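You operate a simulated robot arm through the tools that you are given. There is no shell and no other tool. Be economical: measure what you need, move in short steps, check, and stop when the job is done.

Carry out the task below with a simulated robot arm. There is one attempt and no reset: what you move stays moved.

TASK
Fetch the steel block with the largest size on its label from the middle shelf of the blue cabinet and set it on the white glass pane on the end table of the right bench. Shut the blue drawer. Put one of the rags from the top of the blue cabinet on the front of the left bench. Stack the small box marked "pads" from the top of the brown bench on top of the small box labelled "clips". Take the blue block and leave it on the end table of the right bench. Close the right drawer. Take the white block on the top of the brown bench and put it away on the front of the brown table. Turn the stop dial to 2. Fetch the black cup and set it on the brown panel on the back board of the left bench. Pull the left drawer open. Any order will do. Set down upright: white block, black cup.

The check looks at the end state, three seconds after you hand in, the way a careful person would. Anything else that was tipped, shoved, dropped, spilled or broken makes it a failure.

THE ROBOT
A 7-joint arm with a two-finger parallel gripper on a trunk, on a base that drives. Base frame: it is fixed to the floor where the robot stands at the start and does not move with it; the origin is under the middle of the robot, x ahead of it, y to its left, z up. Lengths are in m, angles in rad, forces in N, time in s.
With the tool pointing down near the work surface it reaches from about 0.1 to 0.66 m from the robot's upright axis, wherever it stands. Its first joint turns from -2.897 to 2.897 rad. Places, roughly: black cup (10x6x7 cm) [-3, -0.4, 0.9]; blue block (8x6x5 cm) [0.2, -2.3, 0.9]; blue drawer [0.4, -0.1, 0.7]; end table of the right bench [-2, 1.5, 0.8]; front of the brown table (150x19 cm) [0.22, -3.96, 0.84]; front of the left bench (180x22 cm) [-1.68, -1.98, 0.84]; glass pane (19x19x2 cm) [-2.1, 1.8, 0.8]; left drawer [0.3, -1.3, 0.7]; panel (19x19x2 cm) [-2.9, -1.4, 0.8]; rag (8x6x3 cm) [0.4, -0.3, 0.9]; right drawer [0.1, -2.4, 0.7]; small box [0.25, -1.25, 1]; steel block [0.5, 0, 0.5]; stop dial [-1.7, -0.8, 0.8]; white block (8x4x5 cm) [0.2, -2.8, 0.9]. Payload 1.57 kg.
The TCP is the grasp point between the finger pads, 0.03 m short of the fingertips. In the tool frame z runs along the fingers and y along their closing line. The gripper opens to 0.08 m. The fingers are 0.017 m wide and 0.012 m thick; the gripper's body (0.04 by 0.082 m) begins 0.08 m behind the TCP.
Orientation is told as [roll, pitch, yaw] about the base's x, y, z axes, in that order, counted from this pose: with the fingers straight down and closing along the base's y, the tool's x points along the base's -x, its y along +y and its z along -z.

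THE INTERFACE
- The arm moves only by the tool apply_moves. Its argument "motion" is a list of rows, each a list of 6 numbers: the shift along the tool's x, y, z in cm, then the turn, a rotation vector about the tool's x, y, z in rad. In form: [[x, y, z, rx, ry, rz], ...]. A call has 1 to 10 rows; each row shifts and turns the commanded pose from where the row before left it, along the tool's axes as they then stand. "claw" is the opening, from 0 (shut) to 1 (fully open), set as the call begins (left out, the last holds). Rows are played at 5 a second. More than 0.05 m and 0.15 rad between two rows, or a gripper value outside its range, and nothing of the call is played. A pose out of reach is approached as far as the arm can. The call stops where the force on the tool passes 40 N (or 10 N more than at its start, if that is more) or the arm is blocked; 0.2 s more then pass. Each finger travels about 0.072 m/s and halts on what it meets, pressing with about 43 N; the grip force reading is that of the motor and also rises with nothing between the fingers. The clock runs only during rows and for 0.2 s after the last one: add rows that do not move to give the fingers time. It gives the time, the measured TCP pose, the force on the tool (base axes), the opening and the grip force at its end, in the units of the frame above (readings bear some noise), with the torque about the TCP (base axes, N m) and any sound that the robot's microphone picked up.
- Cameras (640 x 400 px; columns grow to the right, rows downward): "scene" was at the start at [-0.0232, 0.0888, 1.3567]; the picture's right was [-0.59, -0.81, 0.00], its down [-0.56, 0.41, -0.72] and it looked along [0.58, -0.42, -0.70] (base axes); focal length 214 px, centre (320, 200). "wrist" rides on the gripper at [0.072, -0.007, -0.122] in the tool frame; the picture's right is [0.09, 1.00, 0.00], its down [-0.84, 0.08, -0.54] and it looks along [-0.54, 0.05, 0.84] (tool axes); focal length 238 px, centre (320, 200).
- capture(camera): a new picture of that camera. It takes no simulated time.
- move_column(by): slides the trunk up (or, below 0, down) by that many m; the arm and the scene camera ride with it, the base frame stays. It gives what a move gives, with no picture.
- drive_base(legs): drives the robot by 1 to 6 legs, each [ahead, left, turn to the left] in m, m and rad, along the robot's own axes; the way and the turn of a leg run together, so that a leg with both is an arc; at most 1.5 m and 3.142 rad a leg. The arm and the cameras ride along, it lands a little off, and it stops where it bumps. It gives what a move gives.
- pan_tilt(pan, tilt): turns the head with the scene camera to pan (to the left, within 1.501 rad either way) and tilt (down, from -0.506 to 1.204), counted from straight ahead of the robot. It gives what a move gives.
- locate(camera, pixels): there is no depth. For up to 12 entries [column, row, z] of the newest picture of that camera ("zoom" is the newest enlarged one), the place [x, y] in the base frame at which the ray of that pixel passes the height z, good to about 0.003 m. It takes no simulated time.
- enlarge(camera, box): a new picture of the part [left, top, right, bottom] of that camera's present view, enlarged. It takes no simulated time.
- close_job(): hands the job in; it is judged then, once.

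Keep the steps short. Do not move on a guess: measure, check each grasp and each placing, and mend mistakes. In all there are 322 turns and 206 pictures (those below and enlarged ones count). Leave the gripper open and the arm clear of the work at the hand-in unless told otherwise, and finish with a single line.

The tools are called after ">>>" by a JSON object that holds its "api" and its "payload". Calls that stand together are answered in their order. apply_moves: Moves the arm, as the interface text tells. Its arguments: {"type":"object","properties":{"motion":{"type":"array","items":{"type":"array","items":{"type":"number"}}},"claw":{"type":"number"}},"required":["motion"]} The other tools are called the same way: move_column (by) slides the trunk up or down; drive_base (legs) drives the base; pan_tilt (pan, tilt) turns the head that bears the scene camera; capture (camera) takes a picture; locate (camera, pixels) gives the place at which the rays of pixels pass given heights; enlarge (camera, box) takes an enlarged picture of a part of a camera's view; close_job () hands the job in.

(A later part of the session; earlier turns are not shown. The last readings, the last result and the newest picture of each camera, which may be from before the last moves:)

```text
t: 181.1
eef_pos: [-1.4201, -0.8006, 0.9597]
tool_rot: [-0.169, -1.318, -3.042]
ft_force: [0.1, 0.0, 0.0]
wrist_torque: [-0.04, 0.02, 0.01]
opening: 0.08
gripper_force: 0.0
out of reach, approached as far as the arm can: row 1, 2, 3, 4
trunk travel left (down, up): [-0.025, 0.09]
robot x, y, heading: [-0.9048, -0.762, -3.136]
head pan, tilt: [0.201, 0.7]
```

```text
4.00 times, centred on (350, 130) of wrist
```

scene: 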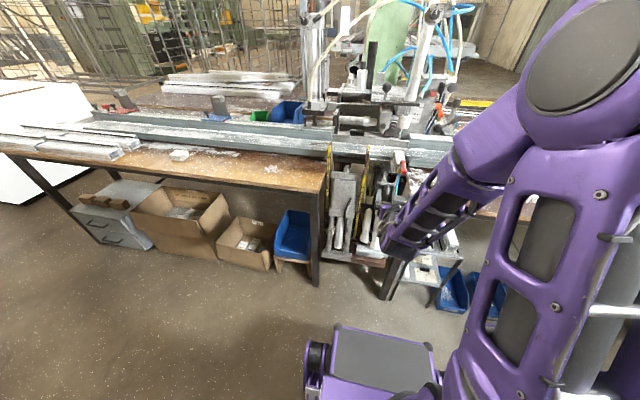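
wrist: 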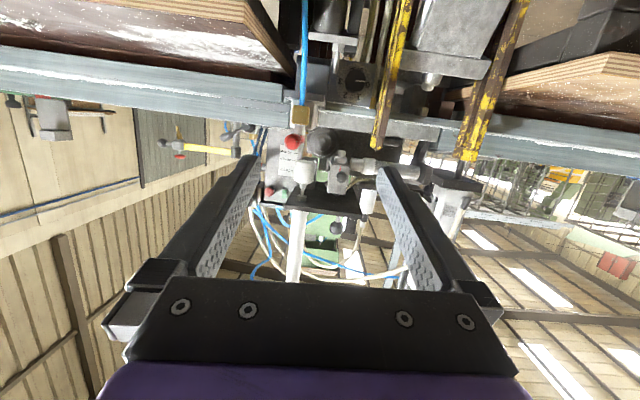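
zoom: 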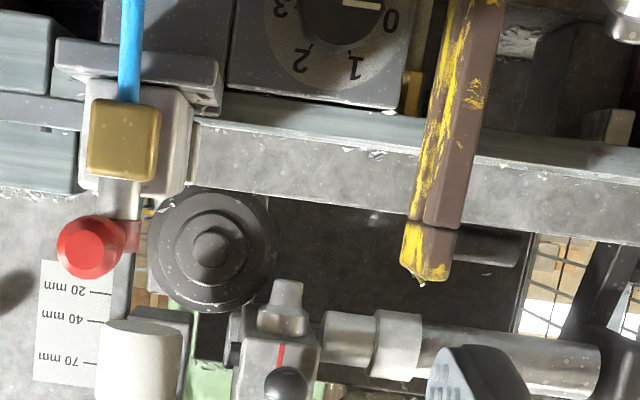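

>>> {"api": "locate", "payload": {"camera": "scene", "pixels": [[368.3, 145.8, 0.86], [368.3, 145.8, 0.9], [368.3, 145.8, 0.94], [366.5, 162, 0.9], [366.5, 162, 0.86]]}}

>>> {"api": "locate", "payload": {"camera": "wrist", "pixels": [[376.2, 150.8, 0.88], [376.2, 150.8, 0.9], [376.2, 150.8, 0.92], [372, 136, 0.86], [372, 136, 0.88], [372, 136, 0.9]]}}

```text
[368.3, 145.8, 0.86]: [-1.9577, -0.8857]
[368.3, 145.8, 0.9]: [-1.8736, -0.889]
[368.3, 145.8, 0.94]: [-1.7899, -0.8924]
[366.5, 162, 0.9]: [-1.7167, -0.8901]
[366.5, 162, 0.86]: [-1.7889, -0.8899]
```

```text
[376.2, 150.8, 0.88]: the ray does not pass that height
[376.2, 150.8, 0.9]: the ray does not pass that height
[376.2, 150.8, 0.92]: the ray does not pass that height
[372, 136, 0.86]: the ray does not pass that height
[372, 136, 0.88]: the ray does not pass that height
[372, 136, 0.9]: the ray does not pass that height
```

>>> {"api": "locate", "payload": {"camera": "wrist", "pixels": [[376.2, 150.8, 0.93], [376.2, 150.8, 0.94], [376.2, 150.8, 0.95], [372, 136, 0.925], [372, 136, 0.93], [372, 136, 0.935]]}}

```text
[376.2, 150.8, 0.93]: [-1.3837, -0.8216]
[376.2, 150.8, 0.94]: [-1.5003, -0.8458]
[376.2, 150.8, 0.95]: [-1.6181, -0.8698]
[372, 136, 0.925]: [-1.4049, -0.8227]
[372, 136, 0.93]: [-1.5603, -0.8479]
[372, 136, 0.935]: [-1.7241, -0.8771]
```

>>> {"api": "locate", "payload": {"camera": "scene", "pixels": [[384.9, 170.5, 0.8], [384.9, 170.5, 0.84], [384.9, 170.5, 0.88], [398, 152, 0.9], [404.5, 173.5, 0.9], [404.5, 173.5, 0.86], [386, 183, 0.8], [378, 178, 0.8]]}}

>>> {"api": "locate", "payload": {"camera": "wrist", "pixels": [[334.5, 73.25, 0.8], [334.5, 73.25, 0.84], [334.5, 73.25, 0.86], [287, 145, 0.95], [287, 145, 0.93]]}}

```text
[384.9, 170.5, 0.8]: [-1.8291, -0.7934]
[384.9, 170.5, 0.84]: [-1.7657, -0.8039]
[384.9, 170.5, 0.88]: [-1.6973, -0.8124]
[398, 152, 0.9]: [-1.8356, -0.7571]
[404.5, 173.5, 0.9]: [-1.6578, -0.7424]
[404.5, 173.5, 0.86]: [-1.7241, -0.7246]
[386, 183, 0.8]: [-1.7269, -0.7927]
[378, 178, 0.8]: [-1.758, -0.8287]
```

```text
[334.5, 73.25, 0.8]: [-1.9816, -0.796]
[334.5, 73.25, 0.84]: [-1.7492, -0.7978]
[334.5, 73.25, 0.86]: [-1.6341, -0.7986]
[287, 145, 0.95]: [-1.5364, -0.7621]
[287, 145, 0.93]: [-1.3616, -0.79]
```

Measured: knob face ≈(-1.743,-0.834,0.847), diameter ≈3.7 cm; yellow bar right face y≈-0.88 with front edge x≈-1.66; rod tip (-1.772,-0.80,0.836). I'll grip only the front 1.7 cm of the knob and turn clockwise 120°. First I centre on y, narrow the fingers, and level the tool after driving 0.18 ahead.

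>>> {"api": "apply_moves", "payload": {"motion": [[0, 3.4, 0, 0, 0, 0], [0, 0, 0, 0, 0, 0], [0, 0, 0, 0, 0, 0]], "claw": 0.65}}

>>> {"api": "drive_base", "payload": {"legs": [[0.15, 0, 0]]}}

```text
t: 181.9
eef_pos: [-1.422, -0.8365, 0.9588]
tool_rot: [-0.167, -1.317, -3.043]
ft_force: [-0.3, -0.4, -0.1]
wrist_torque: [0.01, 0.0, -0.03]
opening: 0.0523
gripper_force: 0.1
trunk travel left (down, up): [-0.025, 0.09]
robot x, y, heading: [-0.9057, -0.7591, -3.142]
head pan, tilt: [0.201, 0.7]
```

```text
t: 183.3
eef_pos: [-1.5715, -0.8383, 0.9583]
tool_rot: [-0.167, -1.318, -3.036]
ft_force: [0.4, 0.2, 1.3]
wrist_torque: [0.0, 0.01, -0.02]
opening: 0.0521
gripper_force: 0.1
trunk travel left (down, up): [-0.025, 0.09]
robot x, y, heading: [-1.0539, -0.7618, -3.139]
head pan, tilt: [0.201, 0.7]
```

>>> {"api": "apply_moves", "payload": {"motion": [[0, 0, 3, -0.068, -0.08, 0], [0, 0, 3, 0, -0.085, 0], [0, 0, 2, 0, -0.085, 0], [0, 0, 0, 0, 0, 0]]}}

>>> {"api": "capture", "payload": {"camera": "wrist"}}

>>> {"api": "capture", "payload": {"camera": "scene"}}

```text
t: 184.3
eef_pos: [-1.6469, -0.863, 0.9497]
tool_rot: [-1.513, -1.541, -1.632]
ft_force: [0.9, -0.2, 1.0]
wrist_torque: [-0.03, 0.01, 0.02]
opening: 0.0519
gripper_force: 0.0
out of reach, approached as far as the arm can: row 2, 3
trunk travel left (down, up): [-0.025, 0.09]
robot x, y, heading: [-1.0509, -0.7626, -3.132]
head pan, tilt: [0.201, 0.7]
```

```text
138 pictures are left
```

wrist: 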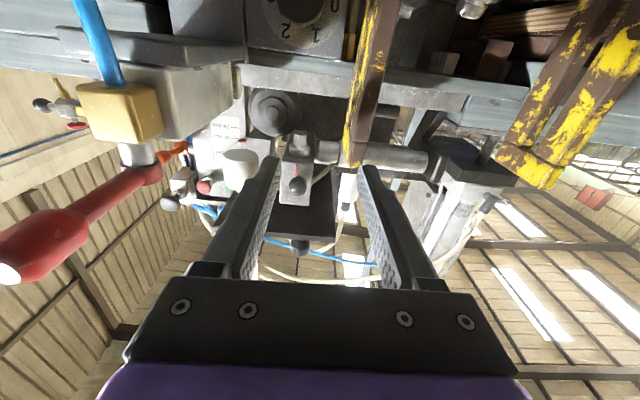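

```text
137 pictures are left
```

scene: 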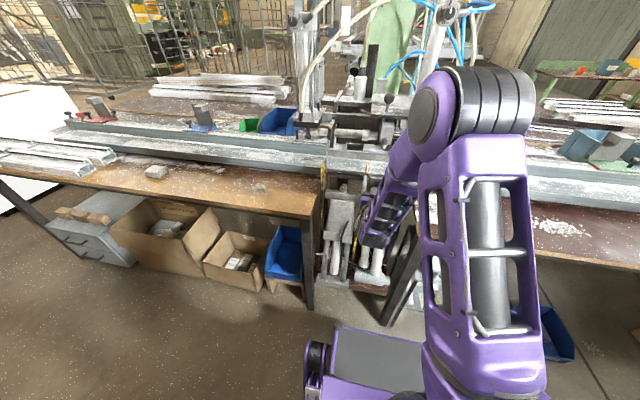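

Tool is level but drifted to y=-0.863. I shift back to y=-0.834 and descend to z≈0.847 in front of the knob, watching the force.

>>> {"api": "apply_moves", "payload": {"motion": [[0, -2.9, 0, 0, 0, 0], [3.5, 0, 0, 0, 0, 0], [3.5, 0, 0, 0, 0, 0], [3.2, 0, 0, 0, 0, 0], [0, 0, 0, 0, 0, 0]], "claw": 0.56}}

>>> {"api": "capture", "payload": {"camera": "wrist"}}

>>> {"api": "enlarge", "payload": {"camera": "scene", "box": [320, 130, 416, 190]}}

```text
t: 185.5
eef_pos: [-1.639, -0.8758, 0.8543]
tool_rot: [-1.486, -1.541, -1.657]
ft_force: [0.2, 0.6, 0.0]
wrist_torque: [0.0, 0.0, -0.02]
opening: 0.0448
gripper_force: 0.1
out of reach, approached as far as the arm can: row 1, 2, 3, 4
trunk travel left (down, up): [-0.025, 0.09]
robot x, y, heading: [-1.0539, -0.7629, -3.135]
head pan, tilt: [0.201, 0.7]
```

```text
136 pictures are left
```

wrist: 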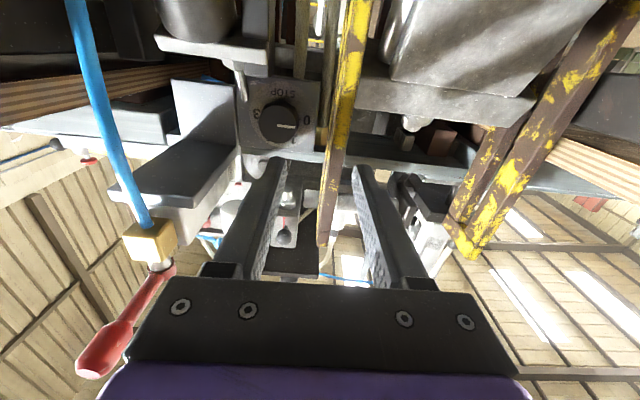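

```text
6.67 times, centred on (368, 160) of scene
```

zoom: 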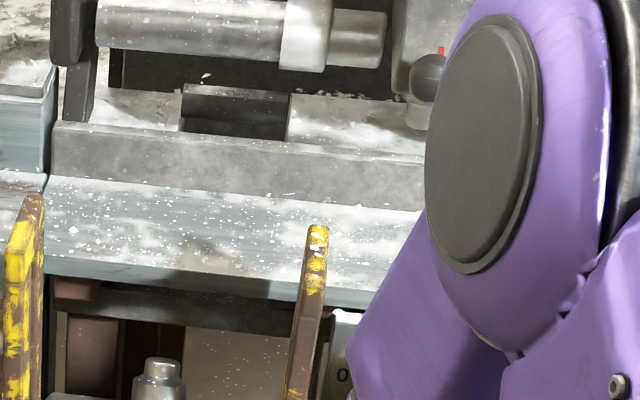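

The arm is at a wrist limit, so sideways corrections are not followed. A more stretched arm should help: I back the base 0.18 m and re-extend the arm, with y corrected.

>>> {"api": "drive_base", "payload": {"legs": [[-0.2, 0, 0]]}}

>>> {"api": "apply_moves", "payload": {"motion": [[0, 0, 4, 0, 0, 0], [0, 0, 4, 0, 0, 0], [0, 0, 4, 0, 0, 0], [0, -2, 0, 0, 0, 0], [0, -2, 0, 0, 0, 0], [0, 0, 0, 0, 0, 0]]}}

```text
t: 187.1
eef_pos: [-1.4458, -0.8731, 0.8547]
tool_rot: [-1.474, -1.541, -1.674]
ft_force: [-0.8, 0.2, 0.0]
wrist_torque: [-0.01, -0.01, -0.03]
opening: 0.0448
gripper_force: 0.1
trunk travel left (down, up): [-0.025, 0.09]
robot x, y, heading: [-0.8576, -0.7624, -3.139]
head pan, tilt: [0.201, 0.7]
```

```text
t: 188.5
eef_pos: [-1.5627, -0.8698, 0.8594]
tool_rot: [-1.434, -1.535, -1.729]
ft_force: [0.0, 0.3, 0.5]
wrist_torque: [0.0, -0.04, 0.0]
opening: 0.045
gripper_force: 0.1
out of reach, approached as far as the arm can: row 3, 4, 5
trunk travel left (down, up): [-0.025, 0.09]
robot x, y, heading: [-0.8561, -0.7585, -3.133]
head pan, tilt: [0.201, 0.7]
```

>>> {"api": "apply_moves", "payload": {"motion": [[0, 0, 0, 0, 0.1, 0], [0, -2, 0, 0, 0.05, 0], [0, -2, 0, 0, 0, 0], [0, 0, 0, 0, 0, 0]]}}

```text
t: 189.5
eef_pos: [-1.5623, -0.8564, 0.8655]
tool_rot: [-0.218, -1.412, -2.948]
ft_force: [0.4, -1.1, -1.0]
wrist_torque: [-0.01, -0.01, -0.02]
opening: 0.0451
gripper_force: 0.0
out of reach, approached as far as the arm can: row 2, 3
trunk travel left (down, up): [-0.025, 0.09]
robot x, y, heading: [-0.8578, -0.7634, -3.139]
head pan, tilt: [0.201, 0.7]
```

The limit is the wrist joint at low, folded poses; I will back the base off, lower the trunk 2.4 cm, stretch the arm to ~0.85 m reach, then align with the base.

>>> {"api": "drive_base", "payload": {"legs": [[-0.25, 0, 0]]}}

>>> {"api": "move_column", "payload": {"by": -0.024}}

>>> {"api": "apply_moves", "payload": {"motion": [[0, 0, 4, 0, 0, 0], [0, 0, 4, 0, 0, 0], [0, 0, 4, 0, 0, 0], [0, 0, 3, 0, 0, 0], [0, 0, 0, 0, 0, 0]]}}

```text
t: 191.3
eef_pos: [-1.3082, -0.8545, 0.8653]
tool_rot: [-0.216, -1.411, -2.95]
ft_force: [0.3, 0.6, 0.5]
wrist_torque: [-0.01, 0.04, 0.01]
opening: 0.0448
gripper_force: 0.0
trunk travel left (down, up): [-0.025, 0.09]
robot x, y, heading: [-0.6034, -0.7619, -3.14]
head pan, tilt: [0.201, 0.7]
```

```text
t: 192.0
eef_pos: [-1.3092, -0.8545, 0.8414]
tool_rot: [-0.219, -1.414, -2.951]
ft_force: [-0.1, -0.7, -0.4]
wrist_torque: [0.01, -0.03, -0.02]
opening: 0.0447
gripper_force: 0.0
trunk travel left (down, up): [-0.001, 0.114]
robot x, y, heading: [-0.6024, -0.7619, -3.139]
head pan, tilt: [0.201, 0.7]
```

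```text
t: 193.2
eef_pos: [-1.4574, -0.8485, 0.8186]
tool_rot: [-0.221, -1.411, -2.947]
ft_force: [0.3, 0.0, -0.2]
wrist_torque: [0.0, 0.0, 0.01]
opening: 0.0451
gripper_force: 0.0
trunk travel left (down, up): [-0.001, 0.114]
robot x, y, heading: [-0.6028, -0.7609, -3.136]
head pan, tilt: [0.201, 0.7]
```

>>> {"api": "apply_moves", "payload": {"motion": [[-1.5, 0, 0, -0.029, -0.08, 0], [-1.5, 0, 0, 0, -0.075, 0], [0, 0, 0, 0, 0, 0], [0, 0, 0, 0, 0, 0]]}}

>>> {"api": "pan_tilt", "payload": {"pan": 0.25, "tilt": 0.6}}

>>> {"api": "capture", "payload": {"camera": "wrist"}}

>>> {"api": "capture", "payload": {"camera": "scene"}}

```text
t: 194.2
eef_pos: [-1.4651, -0.8664, 0.8479]
tool_rot: [-1.537, -1.537, -1.609]
ft_force: [0.0, -0.3, 0.0]
wrist_torque: [0.01, 0.03, -0.05]
opening: 0.0451
gripper_force: 0.1
out of reach, approached as far as the arm can: row 1, 2
trunk travel left (down, up): [-0.001, 0.114]
robot x, y, heading: [-0.6057, -0.7597, -3.135]
head pan, tilt: [0.201, 0.7]
```

```text
t: 194.9
eef_pos: [-1.464, -0.8654, 0.8485]
tool_rot: [-1.528, -1.539, -1.618]
ft_force: [0.0, -0.7, 0.0]
wrist_torque: [0.01, 0.05, -0.01]
opening: 0.0447
gripper_force: 0.0
trunk travel left (down, up): [-0.001, 0.114]
robot x, y, heading: [-0.6007, -0.7619, -3.145]
head pan, tilt: [0.25, 0.6]
```

```text
134 pictures are left
```

wrist: 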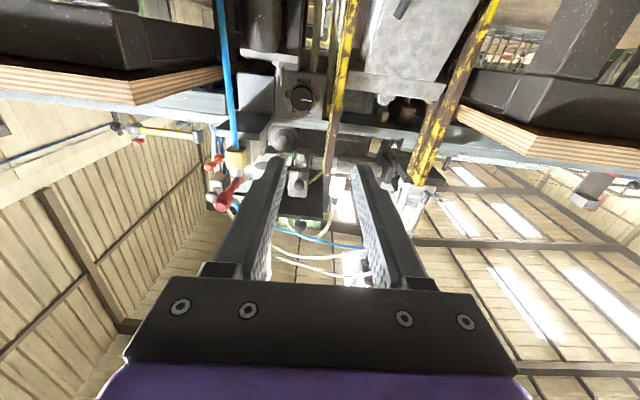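

```text
133 pictures are left
```

scene: 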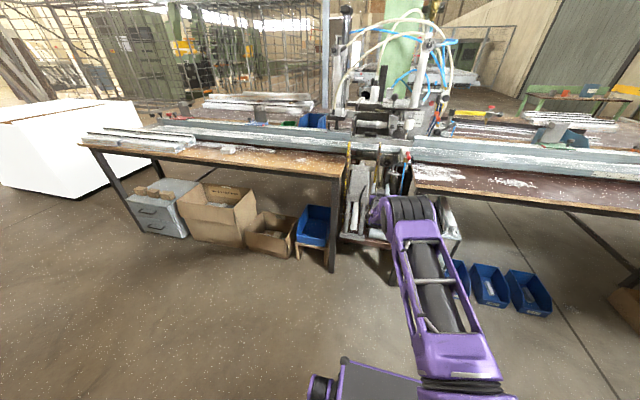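

The tool is level now at (−1.465,−0.866,0.848). I test the starting roll of −1.2 rad here in free space.

>>> {"api": "apply_moves", "payload": {"motion": [[0, 0, 0, 0, 0, -0.15], [0, 0, 0, 0, 0, -0.15], [0, 0, 0, 0, 0, -0.15], [0, 0, 0, 0, 0, -0.15], [0, 0, 0, 0, 0, -0.15], [0, 0, 0, 0, 0, -0.15], [0, 0, 0, 0, 0, -0.15], [0, 0, 0, 0, 0, -0.15], [0, 0, 0, 0, 0, 0], [0, 0, 0, 0, 0, 0]]}}

>>> {"api": "capture", "payload": {"camera": "wrist"}}

```text
t: 197.1
eef_pos: [-1.4656, -0.8669, 0.8468]
tool_rot: [-1.569, -0.34, -1.566]
ft_force: [0.2, 0.1, 0.2]
wrist_torque: [0.02, 0.01, 0.01]
opening: 0.0447
gripper_force: 0.0
trunk travel left (down, up): [-0.001, 0.114]
robot x, y, heading: [-0.6034, -0.7617, -3.137]
head pan, tilt: [0.25, 0.6]
```

```text
132 pictures are left
```

wrist: 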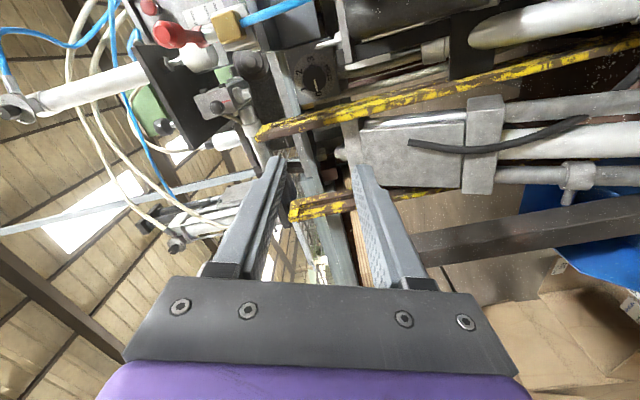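

>>> {"api": "enlarge", "payload": {"camera": "wrist", "box": [250, 30, 410, 130]}}

>>> {"api": "locate", "payload": {"camera": "wrist", "pixels": [[318, 77, 0.84], [318, 77, 0.85], [318, 77, 0.86]]}}

```text
4.00 times, centred on (330, 80) of wrist
```

zoom: 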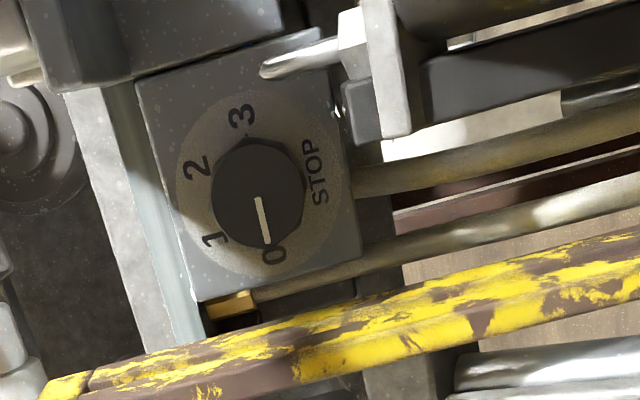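

```text
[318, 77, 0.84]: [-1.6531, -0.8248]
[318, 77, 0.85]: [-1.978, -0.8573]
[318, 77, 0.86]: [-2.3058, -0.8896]
```

>>> {"api": "locate", "payload": {"camera": "wrist", "pixels": [[314.5, 78.75, 0.84], [314.5, 78.75, 0.85], [325, 70, 0.84], [325, 70, 0.85]]}}

```text
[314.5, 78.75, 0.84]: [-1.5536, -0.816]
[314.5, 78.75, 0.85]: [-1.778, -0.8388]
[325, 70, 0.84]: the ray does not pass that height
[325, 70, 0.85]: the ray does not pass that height
```

Knob axis confirmed at y=-0.835, z=0.848. I align with the base: 3.2 cm right and part of the way ahead.

>>> {"api": "drive_base", "payload": {"legs": [[0.13, -0.032, 0]]}}

>>> {"api": "capture", "payload": {"camera": "wrist"}}

```text
t: 198.4
eef_pos: [-1.5939, -0.8347, 0.8477]
tool_rot: [-1.571, -0.342, -1.566]
ft_force: [0.4, -0.1, 0.4]
wrist_torque: [0.0, -0.01, -0.05]
opening: 0.0452
gripper_force: 0.1
trunk travel left (down, up): [-0.001, 0.114]
robot x, y, heading: [-0.7296, -0.7324, -3.142]
head pan, tilt: [0.25, 0.6]
```

```text
130 pictures are left
```

wrist: 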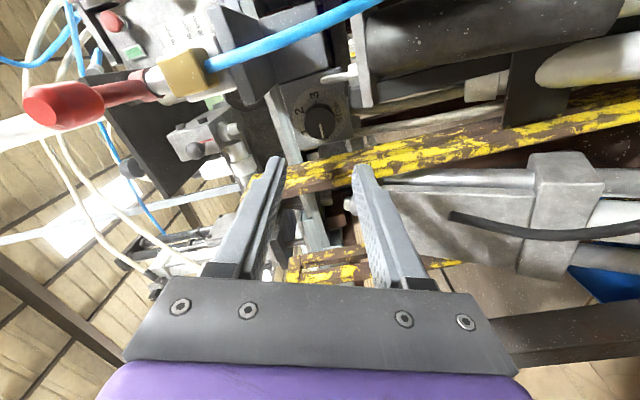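

>>> {"api": "locate", "payload": {"camera": "wrist", "pixels": [[319, 121, 0.84], [319, 121, 0.85], [319, 121, 0.86], [230, 60, 0.84], [230, 60, 0.86], [230, 60, 0.9]]}}

>>> {"api": "drive_base", "payload": {"legs": [[0.07, 0, 0]]}}

>>> {"api": "capture", "payload": {"camera": "wrist"}}

```text
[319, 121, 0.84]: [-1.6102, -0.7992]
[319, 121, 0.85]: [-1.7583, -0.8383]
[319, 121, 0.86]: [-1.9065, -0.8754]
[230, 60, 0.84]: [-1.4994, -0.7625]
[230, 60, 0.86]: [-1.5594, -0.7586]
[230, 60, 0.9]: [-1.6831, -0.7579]
```

```text
t: 199.4
eef_pos: [-1.6613, -0.8375, 0.8478]
tool_rot: [-1.571, -0.34, -1.564]
ft_force: [-0.2, -0.9, 0.0]
wrist_torque: [0.0, -0.02, -0.01]
opening: 0.0449
gripper_force: 0.1
trunk travel left (down, up): [-0.001, 0.114]
robot x, y, heading: [-0.8024, -0.7304, -3.14]
head pan, tilt: [0.25, 0.6]
```

```text
129 pictures are left
```

wrist: 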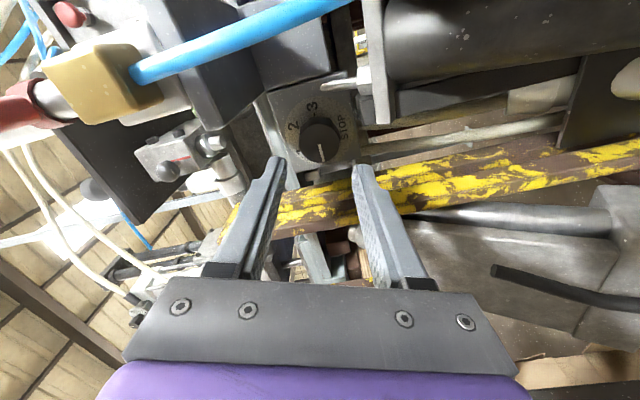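

The blue hose would lie straight ahead of the camera body at this roll, so I roll back by +0.7 rad (camera lower) before advancing.

>>> {"api": "apply_moves", "payload": {"motion": [[0, 0, 0, 0, 0, 0.14], [0, 0, 0, 0, 0, 0.14], [0, 0, 0, 0, 0, 0.14], [0, 0, 0, 0, 0, 0.14], [0, 0, 0, 0, 0, 0.14], [0, 0, 0, 0, 0, 0], [0, 0, 0, 0, 0, 0]]}}

>>> {"api": "capture", "payload": {"camera": "wrist"}}

```text
t: 201.0
eef_pos: [-1.6634, -0.8371, 0.8474]
tool_rot: [-1.571, -1.042, -1.563]
ft_force: [-0.3, -0.2, -0.2]
wrist_torque: [0.02, 0.01, -0.03]
opening: 0.0448
gripper_force: 0.1
trunk travel left (down, up): [-0.001, 0.114]
robot x, y, heading: [-0.8019, -0.7283, -3.137]
head pan, tilt: [0.25, 0.6]
```

```text
128 pictures are left
```

wrist: 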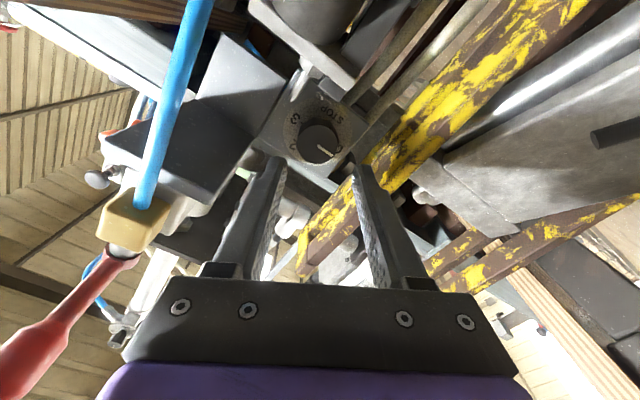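

>>> {"api": "drive_base", "payload": {"legs": [[0.06, 0, 0]]}}

>>> {"api": "capture", "payload": {"camera": "wrist"}}

```text
t: 202.0
eef_pos: [-1.7247, -0.8395, 0.8476]
tool_rot: [-1.571, -1.039, -1.563]
ft_force: [0.8, 0.4, -0.3]
wrist_torque: [0.0, 0.02, -0.02]
opening: 0.0447
gripper_force: 0.1
trunk travel left (down, up): [-0.001, 0.114]
robot x, y, heading: [-0.8614, -0.7318, -3.141]
head pan, tilt: [0.25, 0.6]
```

```text
127 pictures are left
```

wrist: 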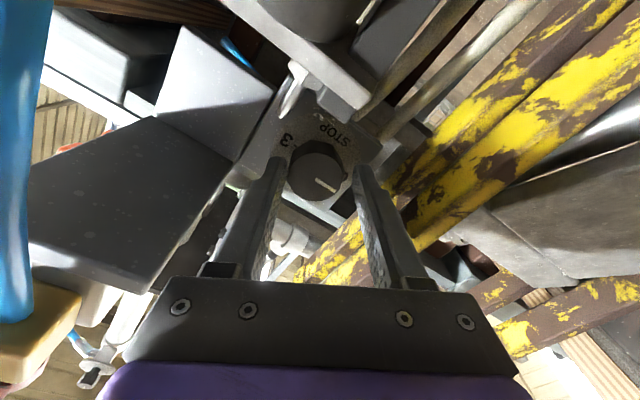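

The knob sits between the fingertips. I close on it.

>>> {"api": "apply_moves", "payload": {"motion": [[0, 0, 0, 0, 0, 0], [0, 0, 0, 0, 0, 0], [0, 0, 0, 0, 0, 0]], "claw": 0}}

>>> {"api": "capture", "payload": {"camera": "wrist"}}

```text
t: 202.8
eef_pos: [-1.7253, -0.8357, 0.8492]
tool_rot: [-1.576, -1.041, -1.563]
ft_force: [0.0, 10.0, 5.7]
wrist_torque: [0.03, 0.36, -0.5]
opening: 0.0373
gripper_force: 43.7
trunk travel left (down, up): [-0.001, 0.114]
robot x, y, heading: [-0.864, -0.7322, -3.14]
head pan, tilt: [0.25, 0.6]
```

```text
126 pictures are left
```

wrist: 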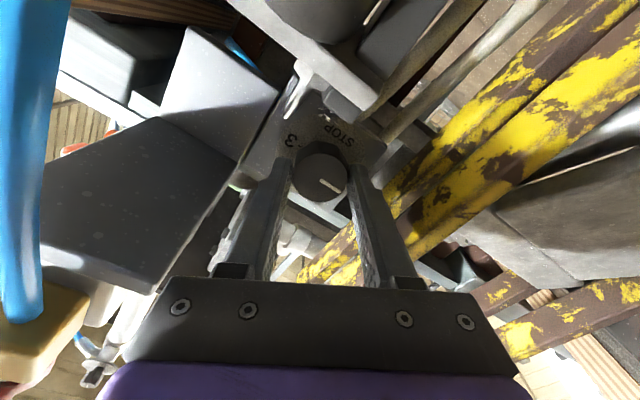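

Gripped (0.037). I ease the sideways load and turn clockwise 60° first.

>>> {"api": "apply_moves", "payload": {"motion": [[0, -0.4, 0, 0, 0, 0], [0, 0, 0, 0, 0, 0.13], [0, 0, 0, 0, 0, 0.13], [0, 0, 0, 0, 0, 0.13], [0, 0, 0, 0, 0, 0.13], [0, 0, 0, 0, 0, 0.13], [0, 0, 0, 0, 0, 0.13], [0, 0, 0, 0, 0, 0.13], [0, 0, 0, 0, 0, 0.13]]}}

>>> {"api": "capture", "payload": {"camera": "wrist"}}

```text
t: 204.1
eef_pos: [-1.7254, -0.8367, 0.8506]
tool_rot: [1.447, -1.543, 1.681]
ft_force: [21.1, 5.4, 5.3]
wrist_torque: [0.06, 0.47, 0.49]
opening: 0.0371
gripper_force: 43.3
out of reach, approached as far as the arm can: row 5, 6
trunk travel left (down, up): [-0.001, 0.114]
robot x, y, heading: [-0.8624, -0.7352, -3.135]
head pan, tilt: [0.25, 0.6]
stopped in row 6: the force on the tool passed its limit at 44 N (the readings are from after the stop); the commanded pose is now the measured one
```

```text
125 pictures are left
```

wrist: 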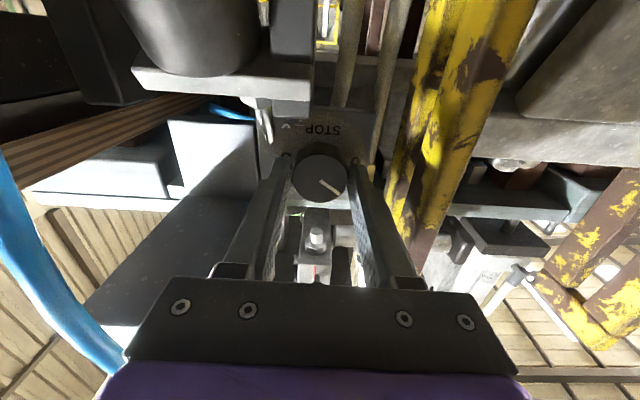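

The knob turned 32° so far (roll −0.53 → +0.03), then the arm hit its reach limit. I regrasp: open, roll back 0.55, and repeat.

>>> {"api": "apply_moves", "payload": {"motion": [[0, 0, 0, 0, 0, 0], [0, 0, 0, 0, 0, 0], [0, 0, 0, 0, 0, -0.14], [0, 0, 0, 0, 0, -0.14], [0, 0, 0, 0, 0, -0.14], [0, 0, 0, 0, 0, -0.14], [0, 0, 0, 0, 0, 0]], "claw": 0.56}}

>>> {"api": "capture", "payload": {"camera": "wrist"}}

```text
t: 205.7
eef_pos: [-1.7285, -0.8374, 0.8467]
tool_rot: [-1.554, -1.038, -1.596]
ft_force: [-0.3, -0.2, 0.0]
wrist_torque: [-0.01, 0.03, -0.03]
opening: 0.0448
gripper_force: 0.0
trunk travel left (down, up): [-0.001, 0.114]
robot x, y, heading: [-0.8667, -0.7323, -3.14]
head pan, tilt: [0.25, 0.6]
```

```text
124 pictures are left
```

wrist: 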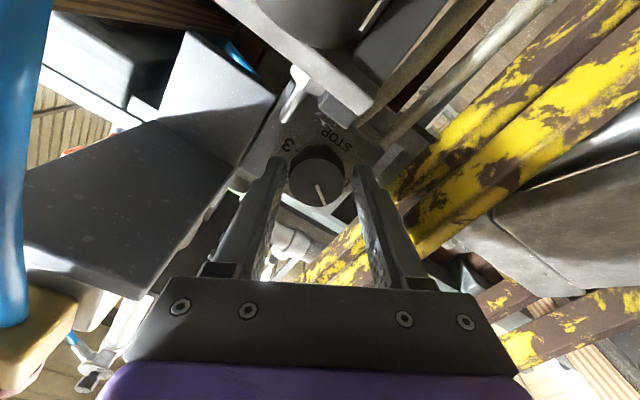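

>>> {"api": "apply_moves", "payload": {"motion": [[0, -0.2, 0, 0, 0, 0], [0, 0, 0, 0, 0, 0], [0, 0, 0, 0, 0, 0], [0, 0, 0, 0, 0, 0.13], [0, 0, 0, 0, 0, 0.13], [0, 0, 0, 0, 0, 0.13], [0, 0, 0, 0, 0, 0.13], [0, 0, 0, 0, 0, 0]], "claw": 0}}

>>> {"api": "apply_moves", "payload": {"motion": [[0, 0, 0, 0, 0, 0], [0, 0, 0, 0, 0, 0], [0, 0, 0, 0, 0, -0.14], [0, 0, 0, 0, 0, -0.14], [0, 0, 0, 0, 0, -0.14], [0, 0, 0, 0, 0, -0.12], [0, 0, 0, 0, 0, 0]], "claw": 0.56}}

>>> {"api": "capture", "payload": {"camera": "wrist"}}

```text
t: 207.5
eef_pos: [-1.7277, -0.8352, 0.8478]
tool_rot: [-0.96, -1.558, -2.195]
ft_force: [-8.3, -2.0, 2.4]
wrist_torque: [0.04, -0.45, 0.89]
opening: 0.0377
gripper_force: 44.1
trunk travel left (down, up): [-0.001, 0.114]
robot x, y, heading: [-0.8649, -0.7289, -3.133]
head pan, tilt: [0.25, 0.6]
```

```text
t: 209.1
eef_pos: [-1.7264, -0.8356, 0.8478]
tool_rot: [-1.558, -1.018, -1.597]
ft_force: [-0.4, 0.3, 0.3]
wrist_torque: [0.01, -0.04, 0.0]
opening: 0.0446
gripper_force: 0.1
trunk travel left (down, up): [-0.001, 0.114]
robot x, y, heading: [-0.8616, -0.7309, -3.142]
head pan, tilt: [0.25, 0.6]
```

```text
123 pictures are left
```

wrist: 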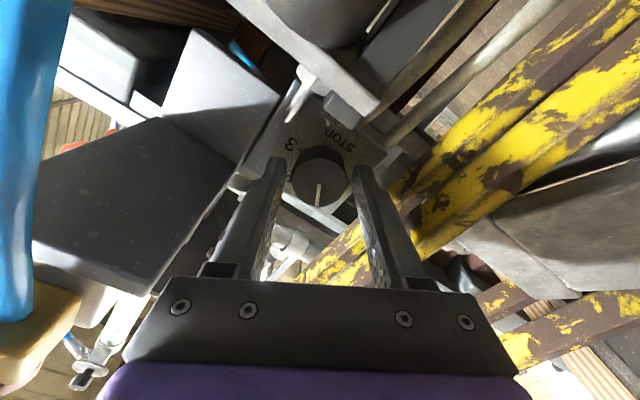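

>>> {"api": "enlarge", "payload": {"camera": "wrist", "box": [270, 110, 366, 220]}}

```text
3.64 times, centred on (318, 165) of wrist
```

zoom: 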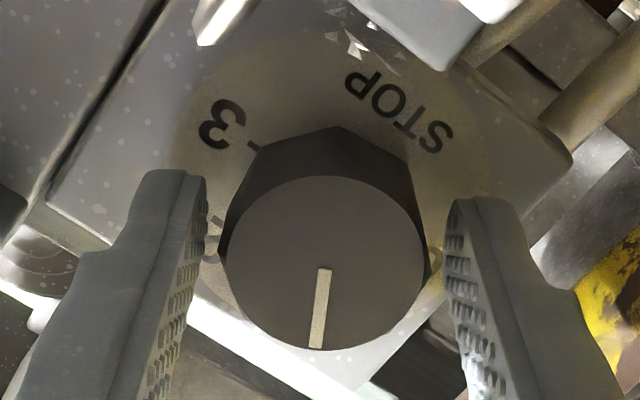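

The pointer turned from 38° to 96° in this frame; target ≈158°. Two more strokes of about 31°.

>>> {"api": "apply_moves", "payload": {"motion": [[0, 0, 0, 0, 0, 0], [0, 0, 0, 0, 0, 0], [0, 0, 0, 0, 0, 0], [0, 0, 0, 0, 0, 0.14], [0, 0, 0, 0, 0, 0.14], [0, 0, 0, 0, 0, 0.14], [0, 0, 0, 0, 0, 0.14], [0, 0, 0, 0, 0, 0]], "claw": 0}}

>>> {"api": "apply_moves", "payload": {"motion": [[0, 0, 0, 0, 0, 0], [0, 0, 0, 0, 0, 0], [0, 0, 0, 0, 0, -0.14], [0, 0, 0, 0, 0, -0.14], [0, 0, 0, 0, 0, -0.14], [0, 0, 0, 0, 0, -0.14], [0, 0, 0, 0, 0, 0]], "claw": 0.56}}

>>> {"api": "enlarge", "payload": {"camera": "wrist", "box": [270, 110, 366, 220]}}

```text
t: 210.9
eef_pos: [-1.7284, -0.8362, 0.8477]
tool_rot: [0.879, -1.557, 2.249]
ft_force: [9.9, -3.2, -0.6]
wrist_torque: [-0.01, -0.39, 0.85]
opening: 0.0377
gripper_force: 43.5
trunk travel left (down, up): [-0.001, 0.114]
robot x, y, heading: [-0.8623, -0.7251, -3.139]
head pan, tilt: [0.25, 0.6]
```

```text
t: 212.5
eef_pos: [-1.7281, -0.8352, 0.8467]
tool_rot: [-1.557, -1.019, -1.597]
ft_force: [0.1, 0.3, 0.4]
wrist_torque: [-0.03, 0.04, 0.01]
opening: 0.0447
gripper_force: 0.0
trunk travel left (down, up): [-0.001, 0.114]
robot x, y, heading: [-0.863, -0.7297, -3.139]
head pan, tilt: [0.25, 0.6]
```

```text
3.64 times, centred on (318, 165) of wrist
```

zoom: 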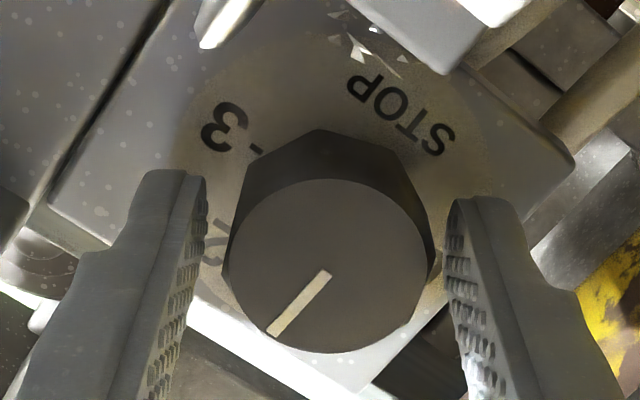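

Pointer at ≈131°; one more stroke of ≈0.48 rad, then I look from farther back.

>>> {"api": "apply_moves", "payload": {"motion": [[0, 0, 0, 0, 0, 0], [0, 0, 0, 0, 0, 0], [0, 0, 0, 0, 0, 0], [0, 0, 0, 0, 0, 0.12], [0, 0, 0, 0, 0, 0.12], [0, 0, 0, 0, 0, 0.12], [0, 0, 0, 0, 0, 0.12], [0, 0, 0, 0, 0, 0]], "claw": 0}}

>>> {"api": "apply_moves", "payload": {"motion": [[0, 0, 0, 0, 0, 0], [0, 0, 0, 0, 0, 0], [0, 0, 0, 0, 0, -0.14], [0, 0, 0, 0, 0, -0.14], [0, 0, 0, 0, 0, -0.14], [0, 0, 0, 0, 0, -0.06], [0, 0, 0, 0, 0, 0]], "claw": 0.56}}

>>> {"api": "drive_base", "payload": {"legs": [[-0.14, 0, 0]]}}

>>> {"api": "enlarge", "payload": {"camera": "wrist", "box": [260, 60, 388, 140]}}

```text
t: 214.3
eef_pos: [-1.7284, -0.8372, 0.8479]
tool_rot: [-1.465, -1.499, -1.689]
ft_force: [1.4, -5.8, 1.1]
wrist_torque: [0.01, -0.82, 0.98]
opening: 0.0372
gripper_force: 43.0
trunk travel left (down, up): [-0.001, 0.114]
robot x, y, heading: [-0.864, -0.7336, -3.133]
head pan, tilt: [0.25, 0.6]
```

```text
t: 215.9
eef_pos: [-1.7272, -0.8354, 0.8467]
tool_rot: [-1.557, -1.017, -1.597]
ft_force: [-0.5, -0.8, -0.8]
wrist_torque: [-0.04, 0.07, -0.03]
opening: 0.045
gripper_force: 0.0
trunk travel left (down, up): [-0.001, 0.114]
robot x, y, heading: [-0.8615, -0.7311, -3.14]
head pan, tilt: [0.25, 0.6]
```

```text
t: 217.2
eef_pos: [-1.5867, -0.8324, 0.8465]
tool_rot: [-1.557, -1.021, -1.599]
ft_force: [-0.6, 0.4, -0.1]
wrist_torque: [0.06, 0.0, -0.04]
opening: 0.0448
gripper_force: 0.0
trunk travel left (down, up): [-0.001, 0.114]
robot x, y, heading: [-0.7216, -0.7315, -3.141]
head pan, tilt: [0.25, 0.6]
```

```text
5.00 times, centred on (324, 100) of wrist
```

zoom: 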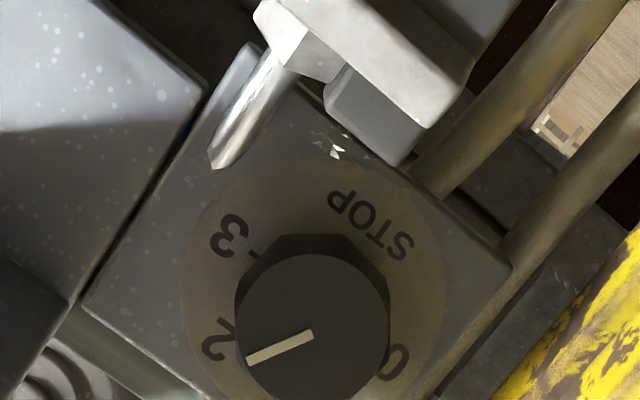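

The pointer now aims at 2 (≈155° vs label 2 ≈154°, and 0 at 40°). I back away fully and verify with a more frontal look.

>>> {"api": "drive_base", "payload": {"legs": [[-0.14, 0, 0]]}}

>>> {"api": "enlarge", "payload": {"camera": "wrist", "box": [280, 40, 376, 100]}}

>>> {"api": "capture", "payload": {"camera": "scene"}}

```text
t: 218.5
eef_pos: [-1.4454, -0.8314, 0.8471]
tool_rot: [-1.555, -1.019, -1.599]
ft_force: [-0.2, -0.2, -0.6]
wrist_torque: [-0.03, 0.0, -0.01]
opening: 0.0447
gripper_force: 0.1
trunk travel left (down, up): [-0.001, 0.114]
robot x, y, heading: [-0.5809, -0.7273, -3.134]
head pan, tilt: [0.25, 0.6]
```

```text
6.67 times, centred on (328, 70) of wrist
```

zoom: 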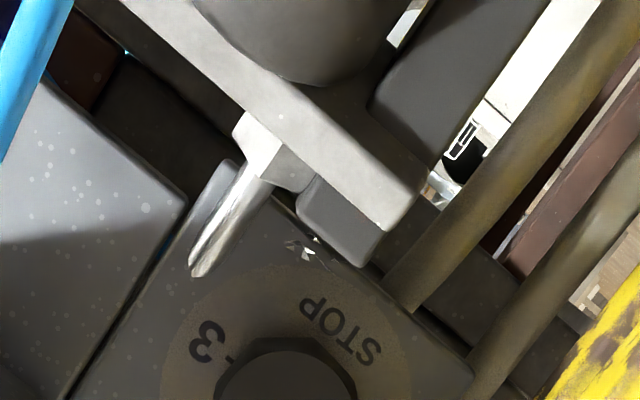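

```text
118 pictures are left
```

scene: 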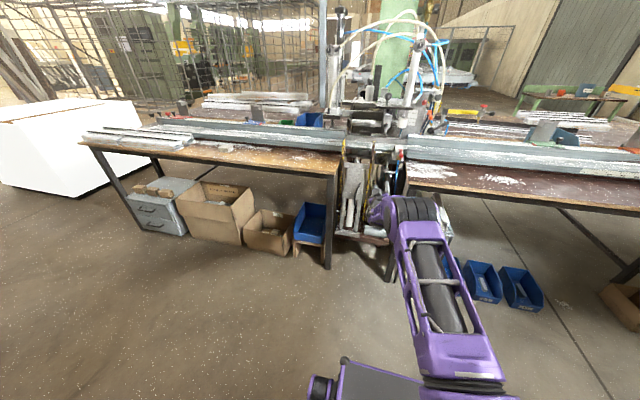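

>>> {"api": "enlarge", "payload": {"camera": "scene", "box": [350, 135, 430, 195]}}

>>> {"api": "enlarge", "payload": {"camera": "wrist", "box": [280, 70, 376, 130]}}

```text
6.67 times, centred on (390, 165) of scene
```

zoom: 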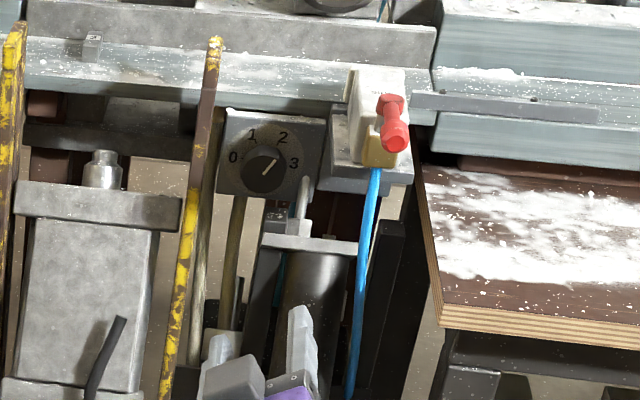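

```text
6.67 times, centred on (328, 100) of wrist
```

zoom: 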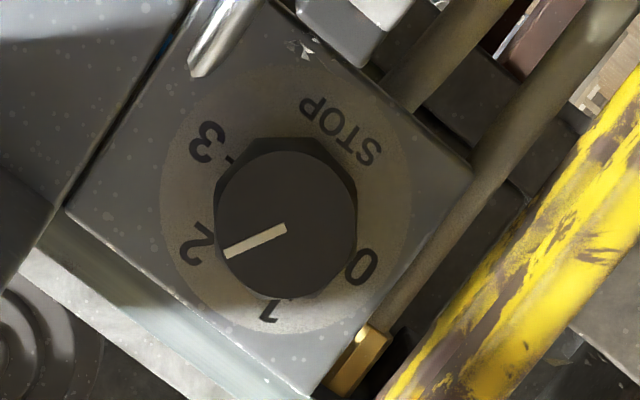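

The dial pointer is at 2. Next the brown bench. I restore the trunk and bring the tool back to pointing down, raised.

>>> {"api": "move_column", "payload": {"by": 0.024}}

>>> {"api": "apply_moves", "payload": {"motion": [[-2.5, 0, -3, 0, 0, 0.14], [-2.5, 0, -3, 0, 0, 0.14], [-2.5, 0, -3, 0, 0, 0.14], [-2.5, 0, -3, 0, 0, 0.13], [0, 0, 0, 0, 0.14, 0], [0, 0, 0, 0, 0.14, 0], [0, 0, 0, 0, 0.14, 0], [0, 0, 0, 0, 0.14, 0], [0, 0, 0, 0, 0.14, 0], [0, 0, 0, 0, 0.14, 0]], "claw": 1}}

>>> {"api": "apply_moves", "payload": {"motion": [[0, 0, -2, 0, 0.14, 0], [0, 0, -2, 0, 0.14, 0], [0, 0, -2, 0, 0.14, 0], [0, 0, -2, 0, 0.14, 0], [0, 0, -2, 0, 0.14, 0], [0, 0, 0, 0, 0, 0]]}}

```text
t: 219.2
eef_pos: [-1.4461, -0.8328, 0.872]
tool_rot: [-1.556, -1.019, -1.598]
ft_force: [0.6, -0.6, -0.6]
wrist_torque: [0.0, 0.01, 0.0]
opening: 0.0449
gripper_force: 0.0
trunk travel left (down, up): [-0.025, 0.09]
robot x, y, heading: [-0.581, -0.7261, -3.135]
head pan, tilt: [0.25, 0.6]
```

```text
t: 221.4
eef_pos: [-1.3277, -0.8685, 0.9657]
tool_rot: [-0.002, -0.723, 3.128]
ft_force: [0.2, 0.3, -0.3]
wrist_torque: [0.04, -0.03, 0.03]
opening: 0.0798
gripper_force: 0.0
trunk travel left (down, up): [-0.025, 0.09]
robot x, y, heading: [-0.5786, -0.7326, -3.139]
head pan, tilt: [0.25, 0.6]
```

```text
t: 222.8
eef_pos: [-1.2542, -0.8604, 1.0459]
tool_rot: [-0.004, -0.021, 3.125]
ft_force: [0.0, 0.5, -0.3]
wrist_torque: [-0.01, 0.02, 0.02]
opening: 0.08
gripper_force: 0.1
out of reach, approached as far as the arm can: row 5
trunk travel left (down, up): [-0.025, 0.09]
robot x, y, heading: [-0.585, -0.7311, -3.141]
head pan, tilt: [0.25, 0.6]
```

>>> {"api": "apply_moves", "payload": {"motion": [[4, -3, 0, 0, 0, 0], [4, -3, 0, 0, 0, 0], [4, -3, 0, 0, 0, 0], [3, -3, 0, 0, 0, 0]]}}

>>> {"api": "drive_base", "payload": {"legs": [[0, 0, 1.57], [0.45, 0, 0], [0, 0, 1.57]]}}

>>> {"api": "pan_tilt", "payload": {"pan": 0.2, "tilt": 0.65}}

>>> {"api": "capture", "payload": {"camera": "scene"}}

>>> {"api": "capture", "payload": {"camera": "wrist"}}

```text
t: 223.8
eef_pos: [-1.1029, -0.7411, 1.0428]
tool_rot: [-0.001, -0.026, 3.126]
ft_force: [1.2, 0.1, 0.1]
wrist_torque: [0.03, -0.02, 0.02]
opening: 0.0801
gripper_force: 0.0
trunk travel left (down, up): [-0.025, 0.09]
robot x, y, heading: [-0.5839, -0.7329, -3.145]
head pan, tilt: [0.25, 0.6]
```

```text
t: 234.3
eef_pos: [-0.0611, -1.1865, 1.0433]
tool_rot: [0.0, -0.024, -0.047]
ft_force: [1.1, -0.2, -0.6]
wrist_torque: [-0.01, 0.0, 0.02]
opening: 0.0799
gripper_force: 0.1
trunk travel left (down, up): [-0.025, 0.09]
robot x, y, heading: [-0.5829, -1.1815, -0.027]
head pan, tilt: [0.25, 0.6]
```

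```text
t: 235.0
eef_pos: [-0.0627, -1.1851, 1.0423]
tool_rot: [-0.003, -0.022, -0.049]
ft_force: [0.0, 0.1, 0.1]
wrist_torque: [0.01, 0.03, -0.05]
opening: 0.0799
gripper_force: 0.1
trunk travel left (down, up): [-0.025, 0.09]
robot x, y, heading: [-0.5865, -1.182, -0.029]
head pan, tilt: [0.201, 0.649]
```

```text
115 pictures are left
```

scene: 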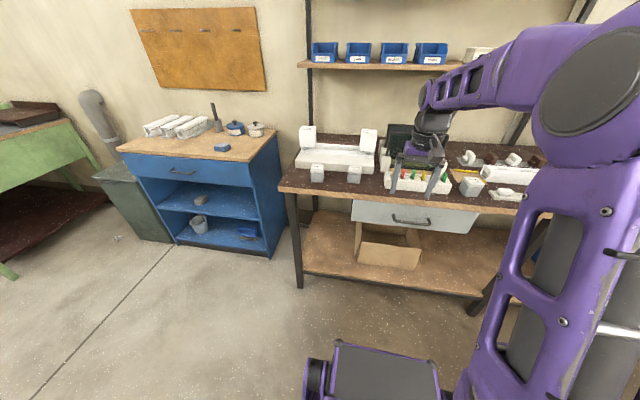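

```text
114 pictures are left
```

wrist: 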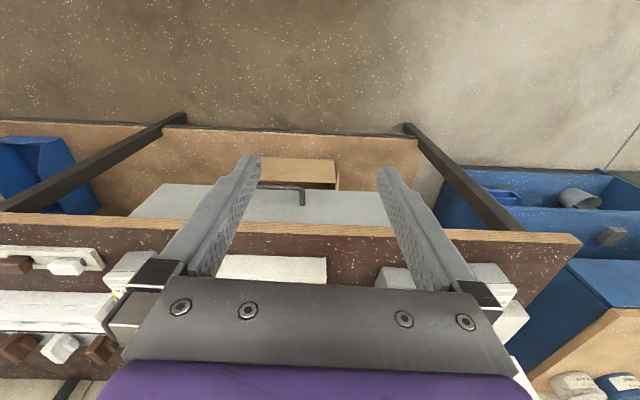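

>>> {"api": "enlarge", "payload": {"camera": "scene", "box": [270, 110, 560, 290]}}

>>> {"api": "enlarge", "payload": {"camera": "scene", "box": [300, 150, 380, 200]}}

>>> {"api": "enlarge", "payload": {"camera": "scene", "box": [440, 160, 520, 210]}}

```text
2.21 times, centred on (415, 200) of scene
```

zoom: 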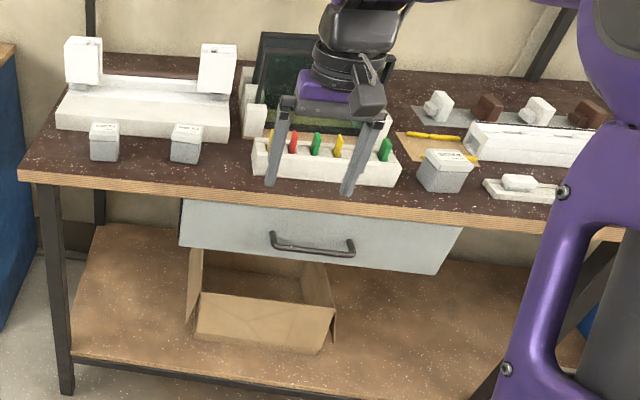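

```text
8.00 times, centred on (340, 175) of scene
```

zoom: 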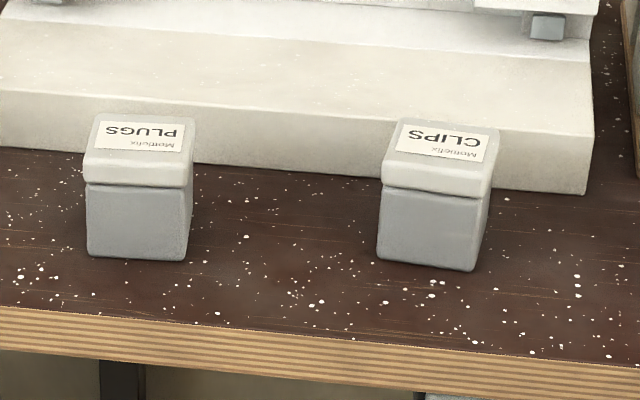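

```text
8.00 times, centred on (480, 185) of scene
```

zoom: 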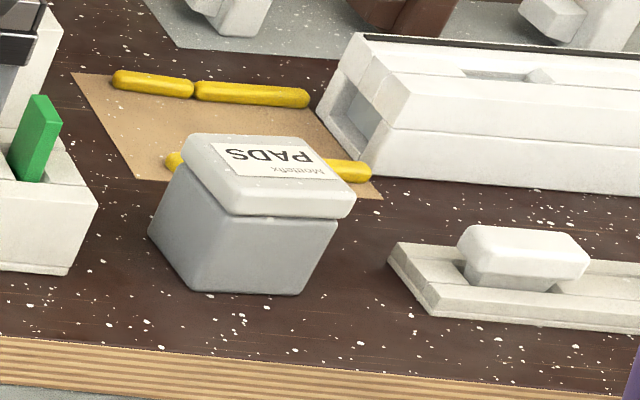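

Boxes found: "PLUGS", "CLIPS" near the left end and "PADS" right of the tray. I locate them.

>>> {"api": "locate", "payload": {"camera": "zoom", "pixels": [[192, 138, 0.92], [300, 136, 0.92], [355, 200, 0.92], [212, 208, 0.92], [190, 290, 0.86], [300, 295, 0.86]]}}

>>> {"api": "locate", "payload": {"camera": "scene", "pixels": [[350.8, 165, 0.92], [362, 166, 0.92], [348.5, 173, 0.92], [361.5, 174.5, 0.92], [347, 182.5, 0.86], [359, 184, 0.86], [395, 222, 0.75], [427, 225, 0.75]]}}

```text
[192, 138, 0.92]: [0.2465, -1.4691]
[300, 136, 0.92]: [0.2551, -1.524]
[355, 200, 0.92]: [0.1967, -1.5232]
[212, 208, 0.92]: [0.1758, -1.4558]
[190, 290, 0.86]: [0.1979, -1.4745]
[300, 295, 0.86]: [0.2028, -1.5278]
```

```text
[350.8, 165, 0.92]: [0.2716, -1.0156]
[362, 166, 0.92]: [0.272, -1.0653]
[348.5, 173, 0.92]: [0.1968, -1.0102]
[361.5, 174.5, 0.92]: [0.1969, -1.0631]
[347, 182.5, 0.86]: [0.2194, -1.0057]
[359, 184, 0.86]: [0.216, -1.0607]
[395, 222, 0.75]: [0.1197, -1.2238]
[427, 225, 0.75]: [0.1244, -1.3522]
```

I drive to about (-0.27,-1.27), from which both boxes are in reach, keeping the gripper high.

>>> {"api": "drive_base", "payload": {"legs": [[0.31, -0.09, 0.028]]}}

>>> {"api": "apply_moves", "payload": {"motion": [[0, -4, -2, 0, 0, 0], [0, -4, -2, 0, 0.02, 0], [0, -4, 0, 0, 0, 0], [0, -4, 0, 0, 0, 0], [0, -3, 0, 0, 0, 0], [0, 0, 0, 0, 0, 0]]}}

>>> {"api": "capture", "payload": {"camera": "wrist"}}

```text
t: 237.1
eef_pos: [0.2448, -1.2636, 1.0428]
tool_rot: [-0.003, -0.025, -0.015]
ft_force: [0.4, 0.1, -0.3]
wrist_torque: [0.0, -0.02, 0.0]
opening: 0.0802
gripper_force: 0.1
trunk travel left (down, up): [-0.025, 0.09]
robot x, y, heading: [-0.2779, -1.2731, 0.004]
head pan, tilt: [0.201, 0.649]
```

```text
t: 238.5
eef_pos: [0.2408, -1.4551, 1.082]
tool_rot: [-0.001, -0.003, -0.014]
ft_force: [-0.6, -0.3, 0.0]
wrist_torque: [-0.01, -0.04, 0.01]
opening: 0.0801
gripper_force: 0.0
trunk travel left (down, up): [-0.025, 0.09]
robot x, y, heading: [-0.2746, -1.2731, 0.006]
head pan, tilt: [0.201, 0.649]
```

```text
110 pictures are left
```

wrist: 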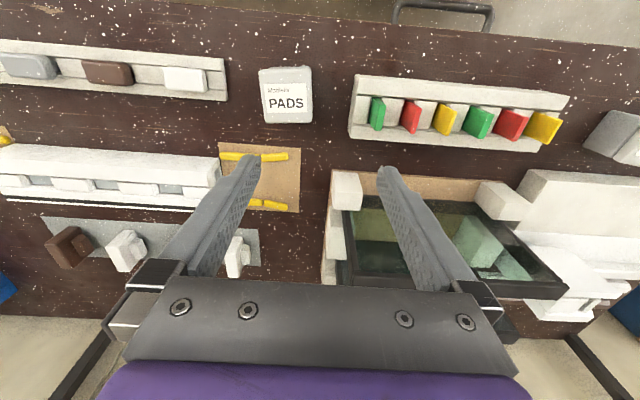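

>>> {"api": "locate", "payload": {"camera": "wrist", "pixels": [[259, 70, 0.92], [309, 67, 0.92], [312, 121, 0.92], [264, 124, 0.92], [259, 70, 0.91], [309, 67, 0.91], [312, 121, 0.91], [264, 124, 0.91]]}}

>>> {"api": "enlarge", "payload": {"camera": "wrist", "box": [240, 50, 340, 140]}}

```text
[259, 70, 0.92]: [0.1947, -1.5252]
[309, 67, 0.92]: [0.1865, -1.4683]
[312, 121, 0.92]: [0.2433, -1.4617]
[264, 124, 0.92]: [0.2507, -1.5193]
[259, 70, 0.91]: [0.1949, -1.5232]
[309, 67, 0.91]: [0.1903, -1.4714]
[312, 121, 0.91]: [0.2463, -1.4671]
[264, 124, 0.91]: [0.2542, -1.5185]
```

```text
4.44 times, centred on (290, 95) of wrist
```

zoom: 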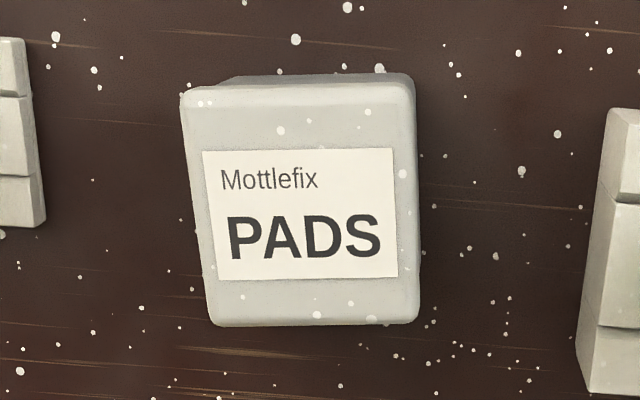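

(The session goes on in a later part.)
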